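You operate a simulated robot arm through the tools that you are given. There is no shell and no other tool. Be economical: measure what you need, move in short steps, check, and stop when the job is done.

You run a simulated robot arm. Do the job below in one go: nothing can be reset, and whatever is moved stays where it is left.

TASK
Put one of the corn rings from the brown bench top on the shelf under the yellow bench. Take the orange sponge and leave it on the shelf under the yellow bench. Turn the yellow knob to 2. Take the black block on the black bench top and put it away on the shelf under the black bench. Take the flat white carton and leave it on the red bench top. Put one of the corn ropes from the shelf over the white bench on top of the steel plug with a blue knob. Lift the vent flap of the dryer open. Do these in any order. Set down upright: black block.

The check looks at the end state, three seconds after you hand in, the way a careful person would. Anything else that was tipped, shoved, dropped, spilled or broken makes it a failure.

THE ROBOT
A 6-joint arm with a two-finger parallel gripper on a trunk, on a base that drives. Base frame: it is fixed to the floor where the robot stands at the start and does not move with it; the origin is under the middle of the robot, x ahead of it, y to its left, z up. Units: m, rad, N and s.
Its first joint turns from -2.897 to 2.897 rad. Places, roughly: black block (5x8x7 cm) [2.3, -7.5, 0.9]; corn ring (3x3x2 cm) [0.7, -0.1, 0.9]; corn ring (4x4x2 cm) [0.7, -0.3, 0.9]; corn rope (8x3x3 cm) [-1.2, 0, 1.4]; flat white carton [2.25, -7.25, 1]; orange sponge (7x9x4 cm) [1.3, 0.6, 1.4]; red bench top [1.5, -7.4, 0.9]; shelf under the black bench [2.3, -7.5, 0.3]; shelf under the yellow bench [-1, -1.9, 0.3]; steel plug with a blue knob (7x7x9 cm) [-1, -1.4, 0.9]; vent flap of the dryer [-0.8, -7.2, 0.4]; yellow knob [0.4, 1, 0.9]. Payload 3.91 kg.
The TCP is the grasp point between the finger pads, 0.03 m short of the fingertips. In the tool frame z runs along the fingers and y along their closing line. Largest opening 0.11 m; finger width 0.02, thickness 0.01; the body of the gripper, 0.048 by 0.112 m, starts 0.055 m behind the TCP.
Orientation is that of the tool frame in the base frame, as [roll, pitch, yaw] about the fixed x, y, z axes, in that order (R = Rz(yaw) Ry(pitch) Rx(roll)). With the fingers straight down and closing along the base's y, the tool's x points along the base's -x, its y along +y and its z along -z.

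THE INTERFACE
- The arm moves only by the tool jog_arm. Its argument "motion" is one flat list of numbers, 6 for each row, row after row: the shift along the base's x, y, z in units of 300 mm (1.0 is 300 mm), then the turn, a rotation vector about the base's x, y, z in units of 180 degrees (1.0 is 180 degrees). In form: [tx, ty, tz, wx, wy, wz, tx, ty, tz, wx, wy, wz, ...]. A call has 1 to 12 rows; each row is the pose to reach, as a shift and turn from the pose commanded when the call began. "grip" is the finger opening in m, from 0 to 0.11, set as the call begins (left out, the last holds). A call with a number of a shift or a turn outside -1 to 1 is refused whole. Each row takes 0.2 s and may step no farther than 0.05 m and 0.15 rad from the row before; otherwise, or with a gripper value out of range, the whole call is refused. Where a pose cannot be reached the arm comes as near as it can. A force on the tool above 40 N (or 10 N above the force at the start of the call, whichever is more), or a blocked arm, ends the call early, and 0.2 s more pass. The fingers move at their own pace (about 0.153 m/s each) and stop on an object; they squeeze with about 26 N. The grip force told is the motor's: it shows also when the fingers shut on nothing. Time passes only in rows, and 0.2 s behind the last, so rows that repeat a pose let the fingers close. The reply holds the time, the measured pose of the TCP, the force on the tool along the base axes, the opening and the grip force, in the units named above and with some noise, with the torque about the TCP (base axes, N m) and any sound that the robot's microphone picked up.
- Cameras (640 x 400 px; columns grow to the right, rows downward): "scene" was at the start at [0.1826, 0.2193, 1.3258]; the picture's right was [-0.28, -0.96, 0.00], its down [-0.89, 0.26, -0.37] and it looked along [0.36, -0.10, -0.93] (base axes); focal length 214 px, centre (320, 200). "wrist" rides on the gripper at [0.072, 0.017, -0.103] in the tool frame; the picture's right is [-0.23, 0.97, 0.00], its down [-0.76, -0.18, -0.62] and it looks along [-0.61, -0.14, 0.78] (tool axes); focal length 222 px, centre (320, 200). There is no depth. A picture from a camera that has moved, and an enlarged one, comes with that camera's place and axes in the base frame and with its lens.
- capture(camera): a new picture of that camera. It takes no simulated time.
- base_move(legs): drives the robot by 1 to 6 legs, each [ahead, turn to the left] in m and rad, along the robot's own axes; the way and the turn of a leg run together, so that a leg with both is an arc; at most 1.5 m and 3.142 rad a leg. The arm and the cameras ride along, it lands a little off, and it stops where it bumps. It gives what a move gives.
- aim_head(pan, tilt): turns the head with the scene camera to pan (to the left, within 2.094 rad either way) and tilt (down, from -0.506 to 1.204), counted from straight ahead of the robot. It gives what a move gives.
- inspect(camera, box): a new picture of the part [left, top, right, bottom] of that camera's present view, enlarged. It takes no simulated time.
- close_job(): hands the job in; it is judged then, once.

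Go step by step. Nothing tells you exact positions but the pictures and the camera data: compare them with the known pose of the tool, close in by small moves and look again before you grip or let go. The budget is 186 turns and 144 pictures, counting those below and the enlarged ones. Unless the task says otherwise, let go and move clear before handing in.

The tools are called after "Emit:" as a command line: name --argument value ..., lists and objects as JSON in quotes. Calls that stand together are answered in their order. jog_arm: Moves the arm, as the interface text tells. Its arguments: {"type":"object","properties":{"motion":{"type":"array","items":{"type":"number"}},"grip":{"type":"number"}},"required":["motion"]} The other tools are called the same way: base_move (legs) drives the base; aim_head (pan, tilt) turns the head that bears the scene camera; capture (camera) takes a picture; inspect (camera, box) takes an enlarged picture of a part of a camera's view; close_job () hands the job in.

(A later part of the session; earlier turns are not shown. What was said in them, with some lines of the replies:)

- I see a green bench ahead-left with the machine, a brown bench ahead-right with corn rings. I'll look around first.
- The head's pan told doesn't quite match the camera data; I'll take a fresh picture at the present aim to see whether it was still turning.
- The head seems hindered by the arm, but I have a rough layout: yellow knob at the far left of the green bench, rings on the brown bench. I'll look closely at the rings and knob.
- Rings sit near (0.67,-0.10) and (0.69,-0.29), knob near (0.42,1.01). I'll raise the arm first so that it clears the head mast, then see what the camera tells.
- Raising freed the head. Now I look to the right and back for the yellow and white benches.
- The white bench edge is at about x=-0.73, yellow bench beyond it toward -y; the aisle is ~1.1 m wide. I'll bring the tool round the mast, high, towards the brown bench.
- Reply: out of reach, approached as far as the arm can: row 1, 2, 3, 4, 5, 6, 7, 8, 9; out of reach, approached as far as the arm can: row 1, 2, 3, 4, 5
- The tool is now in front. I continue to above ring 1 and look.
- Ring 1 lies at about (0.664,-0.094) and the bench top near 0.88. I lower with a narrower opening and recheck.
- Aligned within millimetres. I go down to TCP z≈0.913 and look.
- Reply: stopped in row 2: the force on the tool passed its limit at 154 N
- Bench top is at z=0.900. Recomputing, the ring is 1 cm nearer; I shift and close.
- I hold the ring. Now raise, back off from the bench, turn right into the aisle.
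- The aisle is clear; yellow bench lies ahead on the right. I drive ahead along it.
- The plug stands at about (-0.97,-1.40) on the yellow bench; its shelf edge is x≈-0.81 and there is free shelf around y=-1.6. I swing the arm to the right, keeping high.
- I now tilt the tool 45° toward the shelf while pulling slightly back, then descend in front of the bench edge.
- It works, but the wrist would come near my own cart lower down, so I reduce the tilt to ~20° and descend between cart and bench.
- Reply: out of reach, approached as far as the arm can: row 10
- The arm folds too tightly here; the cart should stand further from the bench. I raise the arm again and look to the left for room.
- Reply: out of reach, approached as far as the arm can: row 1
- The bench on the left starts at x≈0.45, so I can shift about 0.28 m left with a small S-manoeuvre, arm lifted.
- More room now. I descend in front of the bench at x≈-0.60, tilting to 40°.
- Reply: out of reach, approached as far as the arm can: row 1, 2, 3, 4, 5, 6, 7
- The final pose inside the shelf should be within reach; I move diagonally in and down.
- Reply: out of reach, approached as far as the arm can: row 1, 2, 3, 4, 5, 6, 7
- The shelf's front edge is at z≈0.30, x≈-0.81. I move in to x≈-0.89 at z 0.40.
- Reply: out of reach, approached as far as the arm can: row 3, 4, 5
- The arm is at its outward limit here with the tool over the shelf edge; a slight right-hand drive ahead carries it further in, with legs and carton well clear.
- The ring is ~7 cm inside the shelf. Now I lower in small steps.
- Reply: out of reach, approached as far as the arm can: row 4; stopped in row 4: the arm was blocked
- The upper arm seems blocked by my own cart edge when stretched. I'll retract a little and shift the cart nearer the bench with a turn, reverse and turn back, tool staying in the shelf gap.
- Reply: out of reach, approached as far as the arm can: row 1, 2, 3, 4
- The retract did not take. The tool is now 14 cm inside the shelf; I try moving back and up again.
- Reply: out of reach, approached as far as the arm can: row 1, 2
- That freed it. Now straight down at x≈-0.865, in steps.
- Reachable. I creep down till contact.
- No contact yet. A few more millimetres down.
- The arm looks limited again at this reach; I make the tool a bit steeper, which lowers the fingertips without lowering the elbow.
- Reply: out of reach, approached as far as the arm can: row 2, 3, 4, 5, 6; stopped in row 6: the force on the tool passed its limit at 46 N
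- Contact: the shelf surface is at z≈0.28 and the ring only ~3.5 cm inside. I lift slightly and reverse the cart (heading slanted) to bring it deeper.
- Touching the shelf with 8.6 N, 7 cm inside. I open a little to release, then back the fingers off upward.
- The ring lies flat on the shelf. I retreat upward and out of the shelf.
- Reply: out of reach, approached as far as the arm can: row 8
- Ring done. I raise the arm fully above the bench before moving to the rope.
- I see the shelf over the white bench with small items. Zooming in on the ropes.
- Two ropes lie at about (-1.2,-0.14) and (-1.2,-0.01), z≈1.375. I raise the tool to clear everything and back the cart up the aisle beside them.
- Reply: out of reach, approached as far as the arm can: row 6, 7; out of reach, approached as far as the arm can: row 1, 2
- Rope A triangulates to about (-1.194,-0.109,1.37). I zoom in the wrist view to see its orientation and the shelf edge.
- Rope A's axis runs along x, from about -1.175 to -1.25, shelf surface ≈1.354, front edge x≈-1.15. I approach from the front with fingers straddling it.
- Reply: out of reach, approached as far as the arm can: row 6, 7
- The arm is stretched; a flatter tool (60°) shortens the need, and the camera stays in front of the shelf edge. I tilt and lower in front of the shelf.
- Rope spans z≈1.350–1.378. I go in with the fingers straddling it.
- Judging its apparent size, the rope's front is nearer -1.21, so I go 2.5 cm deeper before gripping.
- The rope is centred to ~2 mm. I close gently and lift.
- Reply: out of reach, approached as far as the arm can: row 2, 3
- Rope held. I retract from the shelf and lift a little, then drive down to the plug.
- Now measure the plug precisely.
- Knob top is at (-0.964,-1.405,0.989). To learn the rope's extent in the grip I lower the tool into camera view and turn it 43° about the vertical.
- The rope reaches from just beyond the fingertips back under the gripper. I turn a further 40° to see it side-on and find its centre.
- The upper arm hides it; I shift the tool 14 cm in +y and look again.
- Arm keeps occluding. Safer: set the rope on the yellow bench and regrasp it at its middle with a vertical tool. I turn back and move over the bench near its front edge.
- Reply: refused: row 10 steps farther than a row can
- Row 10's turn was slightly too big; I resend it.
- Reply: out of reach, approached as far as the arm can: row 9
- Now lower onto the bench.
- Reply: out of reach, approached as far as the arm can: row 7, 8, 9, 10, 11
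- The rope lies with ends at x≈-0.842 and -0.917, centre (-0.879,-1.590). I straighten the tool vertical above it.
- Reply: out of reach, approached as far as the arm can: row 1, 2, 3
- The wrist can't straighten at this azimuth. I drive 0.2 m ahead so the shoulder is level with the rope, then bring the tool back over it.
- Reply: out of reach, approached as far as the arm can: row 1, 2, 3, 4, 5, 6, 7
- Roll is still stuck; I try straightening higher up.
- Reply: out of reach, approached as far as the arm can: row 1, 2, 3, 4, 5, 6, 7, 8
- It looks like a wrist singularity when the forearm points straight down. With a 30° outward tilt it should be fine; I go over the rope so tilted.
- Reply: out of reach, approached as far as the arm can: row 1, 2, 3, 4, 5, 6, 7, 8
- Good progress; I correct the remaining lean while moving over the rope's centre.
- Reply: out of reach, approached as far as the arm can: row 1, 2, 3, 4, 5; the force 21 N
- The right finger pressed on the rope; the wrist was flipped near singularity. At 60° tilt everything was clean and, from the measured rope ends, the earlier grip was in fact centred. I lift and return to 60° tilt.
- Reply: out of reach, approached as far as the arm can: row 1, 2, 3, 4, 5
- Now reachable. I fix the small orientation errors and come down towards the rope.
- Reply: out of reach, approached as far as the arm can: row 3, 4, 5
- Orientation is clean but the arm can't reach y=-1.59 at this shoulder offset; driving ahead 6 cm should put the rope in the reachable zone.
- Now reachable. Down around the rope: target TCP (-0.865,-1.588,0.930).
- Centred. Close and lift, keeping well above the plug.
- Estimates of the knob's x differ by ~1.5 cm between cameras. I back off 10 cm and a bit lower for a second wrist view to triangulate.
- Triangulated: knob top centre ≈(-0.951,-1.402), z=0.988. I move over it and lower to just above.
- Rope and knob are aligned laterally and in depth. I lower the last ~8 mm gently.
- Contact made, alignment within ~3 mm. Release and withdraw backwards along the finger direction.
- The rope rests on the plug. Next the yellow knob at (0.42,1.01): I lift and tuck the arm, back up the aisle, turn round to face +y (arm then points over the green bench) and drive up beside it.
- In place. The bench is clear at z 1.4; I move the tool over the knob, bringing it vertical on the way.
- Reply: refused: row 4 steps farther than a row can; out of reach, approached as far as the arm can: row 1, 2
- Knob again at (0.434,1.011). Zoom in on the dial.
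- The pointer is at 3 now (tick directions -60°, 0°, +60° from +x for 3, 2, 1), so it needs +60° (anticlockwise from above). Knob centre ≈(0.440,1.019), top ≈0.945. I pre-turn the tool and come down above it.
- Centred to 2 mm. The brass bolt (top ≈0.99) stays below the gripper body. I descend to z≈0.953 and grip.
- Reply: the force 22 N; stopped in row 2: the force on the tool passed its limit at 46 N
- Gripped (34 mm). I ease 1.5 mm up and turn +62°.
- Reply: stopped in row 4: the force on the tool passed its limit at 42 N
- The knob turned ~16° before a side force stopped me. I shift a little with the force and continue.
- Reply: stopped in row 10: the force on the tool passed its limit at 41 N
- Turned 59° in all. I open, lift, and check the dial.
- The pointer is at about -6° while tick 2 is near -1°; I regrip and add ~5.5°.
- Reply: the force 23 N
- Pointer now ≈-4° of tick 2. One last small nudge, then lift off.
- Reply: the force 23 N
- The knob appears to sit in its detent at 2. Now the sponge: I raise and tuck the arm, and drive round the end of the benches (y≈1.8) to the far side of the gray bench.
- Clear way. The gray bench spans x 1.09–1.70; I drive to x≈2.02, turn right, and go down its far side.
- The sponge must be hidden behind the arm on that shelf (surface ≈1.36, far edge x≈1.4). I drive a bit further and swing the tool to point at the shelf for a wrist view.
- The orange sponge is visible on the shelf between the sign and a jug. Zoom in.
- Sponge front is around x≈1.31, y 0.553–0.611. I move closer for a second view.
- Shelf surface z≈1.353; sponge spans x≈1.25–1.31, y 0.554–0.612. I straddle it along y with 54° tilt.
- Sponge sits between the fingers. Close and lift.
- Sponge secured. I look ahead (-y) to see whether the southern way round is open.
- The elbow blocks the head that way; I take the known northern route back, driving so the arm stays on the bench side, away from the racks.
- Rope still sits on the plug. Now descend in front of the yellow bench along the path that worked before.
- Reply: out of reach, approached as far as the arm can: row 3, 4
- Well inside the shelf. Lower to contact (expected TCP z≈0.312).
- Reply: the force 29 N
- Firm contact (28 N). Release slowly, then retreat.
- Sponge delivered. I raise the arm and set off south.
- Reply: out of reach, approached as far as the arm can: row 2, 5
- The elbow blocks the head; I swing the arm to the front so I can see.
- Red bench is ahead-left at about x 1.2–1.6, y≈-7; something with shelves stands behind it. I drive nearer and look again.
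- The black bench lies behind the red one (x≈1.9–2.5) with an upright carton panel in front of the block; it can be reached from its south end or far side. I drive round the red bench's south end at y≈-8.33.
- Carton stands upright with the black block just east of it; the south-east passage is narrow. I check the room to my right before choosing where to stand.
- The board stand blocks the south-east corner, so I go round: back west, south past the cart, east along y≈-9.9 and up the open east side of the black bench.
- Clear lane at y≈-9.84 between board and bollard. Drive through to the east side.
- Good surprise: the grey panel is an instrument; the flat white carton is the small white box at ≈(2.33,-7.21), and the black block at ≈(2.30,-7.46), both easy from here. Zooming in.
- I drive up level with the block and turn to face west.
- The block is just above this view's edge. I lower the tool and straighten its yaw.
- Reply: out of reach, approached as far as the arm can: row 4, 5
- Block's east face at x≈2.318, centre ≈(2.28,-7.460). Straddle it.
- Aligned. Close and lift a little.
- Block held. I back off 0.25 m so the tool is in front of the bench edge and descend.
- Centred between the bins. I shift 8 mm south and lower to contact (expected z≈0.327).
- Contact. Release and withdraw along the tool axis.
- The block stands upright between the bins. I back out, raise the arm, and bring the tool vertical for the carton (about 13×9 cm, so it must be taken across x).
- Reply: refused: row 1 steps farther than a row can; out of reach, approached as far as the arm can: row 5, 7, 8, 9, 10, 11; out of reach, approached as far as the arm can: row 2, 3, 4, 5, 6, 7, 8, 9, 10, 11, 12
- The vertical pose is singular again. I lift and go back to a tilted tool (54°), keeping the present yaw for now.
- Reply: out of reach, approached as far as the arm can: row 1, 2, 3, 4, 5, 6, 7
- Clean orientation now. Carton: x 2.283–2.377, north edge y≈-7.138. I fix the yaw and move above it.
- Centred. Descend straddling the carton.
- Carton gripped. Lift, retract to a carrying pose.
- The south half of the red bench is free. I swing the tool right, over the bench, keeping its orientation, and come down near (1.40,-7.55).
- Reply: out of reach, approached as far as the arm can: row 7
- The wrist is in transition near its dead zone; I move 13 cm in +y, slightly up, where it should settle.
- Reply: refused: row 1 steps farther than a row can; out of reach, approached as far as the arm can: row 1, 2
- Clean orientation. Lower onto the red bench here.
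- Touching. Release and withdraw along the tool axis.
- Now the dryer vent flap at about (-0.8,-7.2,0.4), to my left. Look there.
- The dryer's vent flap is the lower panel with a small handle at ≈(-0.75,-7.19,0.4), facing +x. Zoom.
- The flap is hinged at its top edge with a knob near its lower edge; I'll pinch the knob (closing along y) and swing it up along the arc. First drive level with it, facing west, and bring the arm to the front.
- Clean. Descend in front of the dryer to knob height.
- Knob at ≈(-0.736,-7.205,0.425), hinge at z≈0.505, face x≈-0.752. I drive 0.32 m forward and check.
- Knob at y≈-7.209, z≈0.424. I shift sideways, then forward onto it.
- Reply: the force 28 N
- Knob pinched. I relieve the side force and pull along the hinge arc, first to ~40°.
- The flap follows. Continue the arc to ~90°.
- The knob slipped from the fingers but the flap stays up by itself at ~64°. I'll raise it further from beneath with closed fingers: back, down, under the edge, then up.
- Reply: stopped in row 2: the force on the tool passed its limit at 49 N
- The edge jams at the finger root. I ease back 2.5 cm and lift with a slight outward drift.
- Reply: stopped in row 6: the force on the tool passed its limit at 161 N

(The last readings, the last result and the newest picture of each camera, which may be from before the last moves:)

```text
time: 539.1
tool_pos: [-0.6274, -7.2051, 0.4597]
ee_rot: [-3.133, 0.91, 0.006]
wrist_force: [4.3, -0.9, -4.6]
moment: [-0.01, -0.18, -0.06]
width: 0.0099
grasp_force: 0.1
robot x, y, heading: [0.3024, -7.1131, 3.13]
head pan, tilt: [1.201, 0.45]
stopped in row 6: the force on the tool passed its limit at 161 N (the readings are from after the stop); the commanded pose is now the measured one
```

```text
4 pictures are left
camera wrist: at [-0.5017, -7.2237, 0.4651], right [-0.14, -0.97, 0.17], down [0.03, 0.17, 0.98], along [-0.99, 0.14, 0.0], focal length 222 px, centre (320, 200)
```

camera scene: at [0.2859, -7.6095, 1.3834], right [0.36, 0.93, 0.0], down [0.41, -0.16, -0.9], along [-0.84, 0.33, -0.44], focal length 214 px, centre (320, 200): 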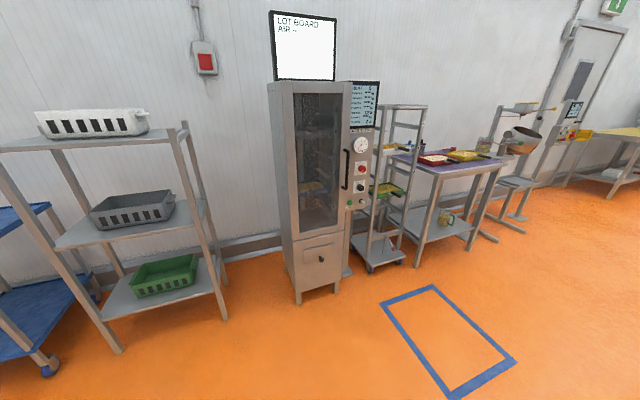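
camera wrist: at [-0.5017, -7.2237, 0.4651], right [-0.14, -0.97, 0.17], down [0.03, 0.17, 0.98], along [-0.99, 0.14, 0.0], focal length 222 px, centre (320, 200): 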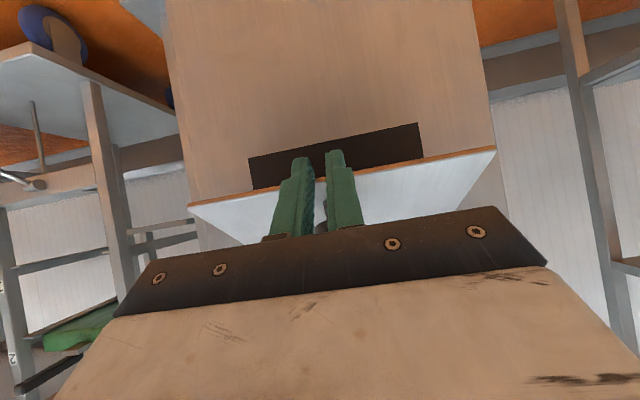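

The flap seems to have an end stop near 64°; it now sits at ~60°. I back away and check.

Emit:
jog_arm --motion '[0.1, 0, -0.02, 0, 0, 0, 0.25, 0, -0.02, 0, 0, 0, 0.4, 0, -0.02, 0, 0, 0, 0.5, 0, -0.02, 0, 0, 0]'

Emit:
capture --camera "wrist"

```text
time: 540.1
tool_pos: [-0.4779, -7.2054, 0.4536]
ee_rot: [-3.132, 0.914, 0.005]
wrist_force: [0.2, -0.1, -0.2]
moment: [-0.02, 0.04, 0.0]
width: 0.0101
grasp_force: 0.1
robot x, y, heading: [0.2988, -7.113, 3.126]
head pan, tilt: [1.201, 0.45]
```

```text
3 pictures are left
camera wrist: at [-0.3521, -7.2239, 0.4593], right [-0.14, -0.97, 0.18], down [0.03, 0.17, 0.98], along [-0.99, 0.14, 0.0], focal length 222 px, centre (320, 200)
```

wrist: 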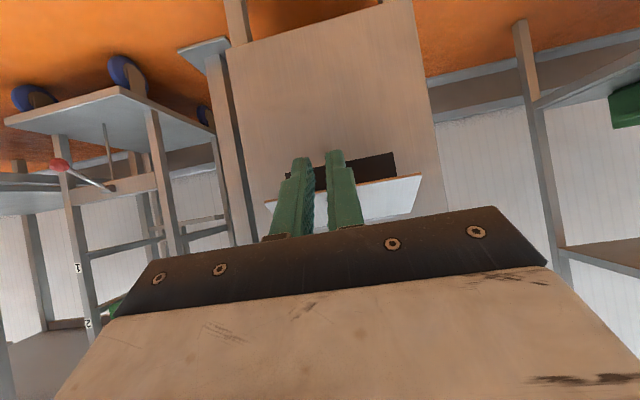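

Flap is open ~57°. To bring it to its stop, I regrip the knob with a steeper tool matched to the flap's angle.

Emit:
jog_arm --motion '[0, 0, 0.15, 0, -0.03, 0, 0, 0, 0.3, 0, -0.06, 0, -0.1, 0, 0.4, 0, -0.084, 0, -0.24, 0, 0.43, 0, -0.084, 0, -0.36, 0, 0.4, 0, -0.084, 0, -0.453, 0, 0.338, 0, -0.084, 0]' --grip 0.06

Emit:
capture --camera "wrist"

```text
time: 541.5
tool_pos: [-0.6146, -7.2061, 0.5566]
ee_rot: [-3.136, 0.651, 0.003]
wrist_force: [-0.6, -0.2, 0.8]
moment: [-0.01, 0.02, 0.01]
width: 0.0601
grasp_force: 0.1
robot x, y, heading: [0.3028, -7.1136, 3.129]
head pan, tilt: [1.201, 0.45]
```

```text
2 pictures are left
camera wrist: at [-0.4949, -7.2241, 0.5946], right [-0.18, -0.97, 0.13], down [-0.23, 0.17, 0.96], along [-0.96, 0.14, -0.26], focal length 222 px, centre (320, 200)
```

wrist: 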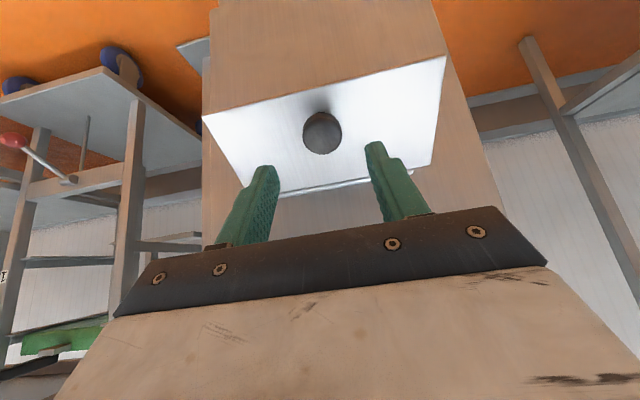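

Knob at the expected place (flap ≈55°). Close in, grip, and swing up.

Emit:
jog_arm --motion '[-0.07, -0.006, -0.1, 0, 0, 0, -0.12, -0.006, -0.165, 0, 0, 0, -0.153, -0.006, -0.208, 0, 0, 0]'

Emit:
jog_arm --motion '[0, 0, 0, 0, 0, 0, 0, 0, 0, 0, 0, 0, 0, 0, 0, 0, 0, 0]' --grip 0.02

Emit:
jog_arm --motion '[0.005, 0.003, 0.01, 0, -0.01, 0, 0.01, 0.003, 0.025, 0, -0.025, 0, 0.015, 0.003, 0.042, 0, -0.045, 0, 0.018, 0.003, 0.06, 0, -0.065, 0, 0.019, 0.003, 0.08, 0, -0.085, 0, 0.019, 0.003, 0.1, 0, -0.105, 0, 0.017, 0.003, 0.12, 0, -0.12, 0]'

```text
time: 542.3
tool_pos: [-0.6585, -7.2071, 0.4931]
ee_rot: [-3.134, 0.65, 0.005]
wrist_force: [-0.7, 0.1, 0.0]
moment: [0.03, 0.01, 0.01]
width: 0.0601
grasp_force: 0.0
robot x, y, heading: [0.305, -7.112, 3.126]
head pan, tilt: [1.201, 0.45]
```

```text
time: 543.1
tool_pos: [-0.6594, -7.2069, 0.4941]
ee_rot: [-3.136, 0.65, 0.003]
wrist_force: [-4.7, -2.1, -3.4]
moment: [-0.02, -0.4, 0.01]
width: 0.0331
grasp_force: 44.8
robot x, y, heading: [0.303, -7.1119, 3.129]
head pan, tilt: [1.201, 0.45]
```

```text
time: 544.3
tool_pos: [-0.6555, -7.2076, 0.5064]
ee_rot: [-3.121, 0.469, 0.007]
wrist_force: [-12.5, -3.3, -16.6]
moment: [0.0, 0.68, 0.04]
width: 0.0331
grasp_force: 44.9
out of reach, approached as far as the arm can: row 4, 5
robot x, y, heading: [0.3013, -7.1146, 3.129]
head pan, tilt: [1.201, 0.45]
stopped in row 5: the force on the tool passed its limit at 42 N (the readings are from after the stop); the commanded pose is now the measured one
```

Flap is up to ≈67° against its stop. Release and withdraw away from it.

Emit:
jog_arm --motion '[0, 0, 0, 0, 0, 0, 0, 0, 0, 0, 0, 0, 0, 0, 0, 0, 0, 0]' --grip 0.07

Emit:
jog_arm --motion '[0.03, 0, 0.08, 0, 0, 0, 0.08, 0, 0.2, 0, 0, 0, 0.2, 0, 0.28, 0, 0, 0, 0.35, 0, 0.32, 0, 0, 0, 0.5, 0, 0.34, 0, 0, 0]'

Emit:
base_move --legs '[[-0.4, 0]]'

Emit:
capture --camera "wrist"

```text
time: 545.1
tool_pos: [-0.6539, -7.207, 0.508]
ee_rot: [-3.122, 0.473, 0.008]
wrist_force: [0.3, 0.2, -0.1]
moment: [-0.02, 0.0, 0.03]
width: 0.0703
grasp_force: 0.2
robot x, y, heading: [0.3002, -7.1209, 3.132]
head pan, tilt: [1.201, 0.45]
```

```text
time: 546.3
tool_pos: [-0.5054, -7.2059, 0.6111]
ee_rot: [-3.123, 0.471, 0.007]
wrist_force: [-0.5, 0.5, -0.6]
moment: [-0.02, 0.0, -0.01]
width: 0.0701
grasp_force: 0.0
robot x, y, heading: [0.3016, -7.1153, 3.13]
head pan, tilt: [1.201, 0.45]
```

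```text
time: 548.8
tool_pos: [-0.1035, -7.2123, 0.611]
ee_rot: [-3.12, 0.471, 0.012]
wrist_force: [0.4, -0.9, 0.6]
moment: [0.01, 0.0, 0.0]
width: 0.0699
grasp_force: 0.1
robot x, y, heading: [0.7049, -7.1166, 3.138]
head pan, tilt: [1.201, 0.45]
```

```text
1 pictures are left
camera wrist: at [0.0088, -7.2313, 0.6701], right [-0.2, -0.98, 0.09], down [-0.4, 0.16, 0.9], along [-0.9, 0.15, -0.42], focal length 222 px, centre (320, 200)
```

wrist: 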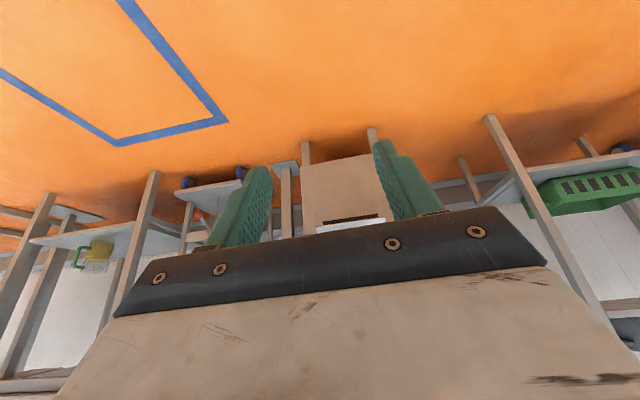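

All seven jobs are done as far as I can check. I couldn't see the carton on the red bench after letting go, because the arm was in the way. The flap stays open against what felt like its stop, at about 65°. I'm handing in.

Emit:
close_job

```text
The job is handed in.
```

I carried out all seven jobs and handed in, but I couldn't confirm the carton by sight and the knob and flap readings are estimates.

- **Corn ring:** it lies flat on the shelf under the yellow bench.
- **Orange sponge:** it is on the same shelf, beside the ring.
- **Yellow knob:** I turned it from 3 to 2. The pointer read about 5° off the mark and stayed there when I nudged it again, so I took it to be seated at 2.
- **Black block:** it stands upright on the shelf under the black bench, between the yellow and blue bins.
- **White carton:** I set it on the red bench top and felt contact before letting go. The arm blocked the view afterwards, so I did not see it in place.
- **Corn rope:** it rests across the blue knob of the steel plug, and was still there when I passed it later. Partway through I set it down on the yellow bench to regrip it.
- **Dryer vent flap:** it stays open by itself at roughly 65°, where it seemed to meet a stop. One attempt to lift it further slipped and pressed hard on it (161 N) before I regripped the knob; I saw no damage.
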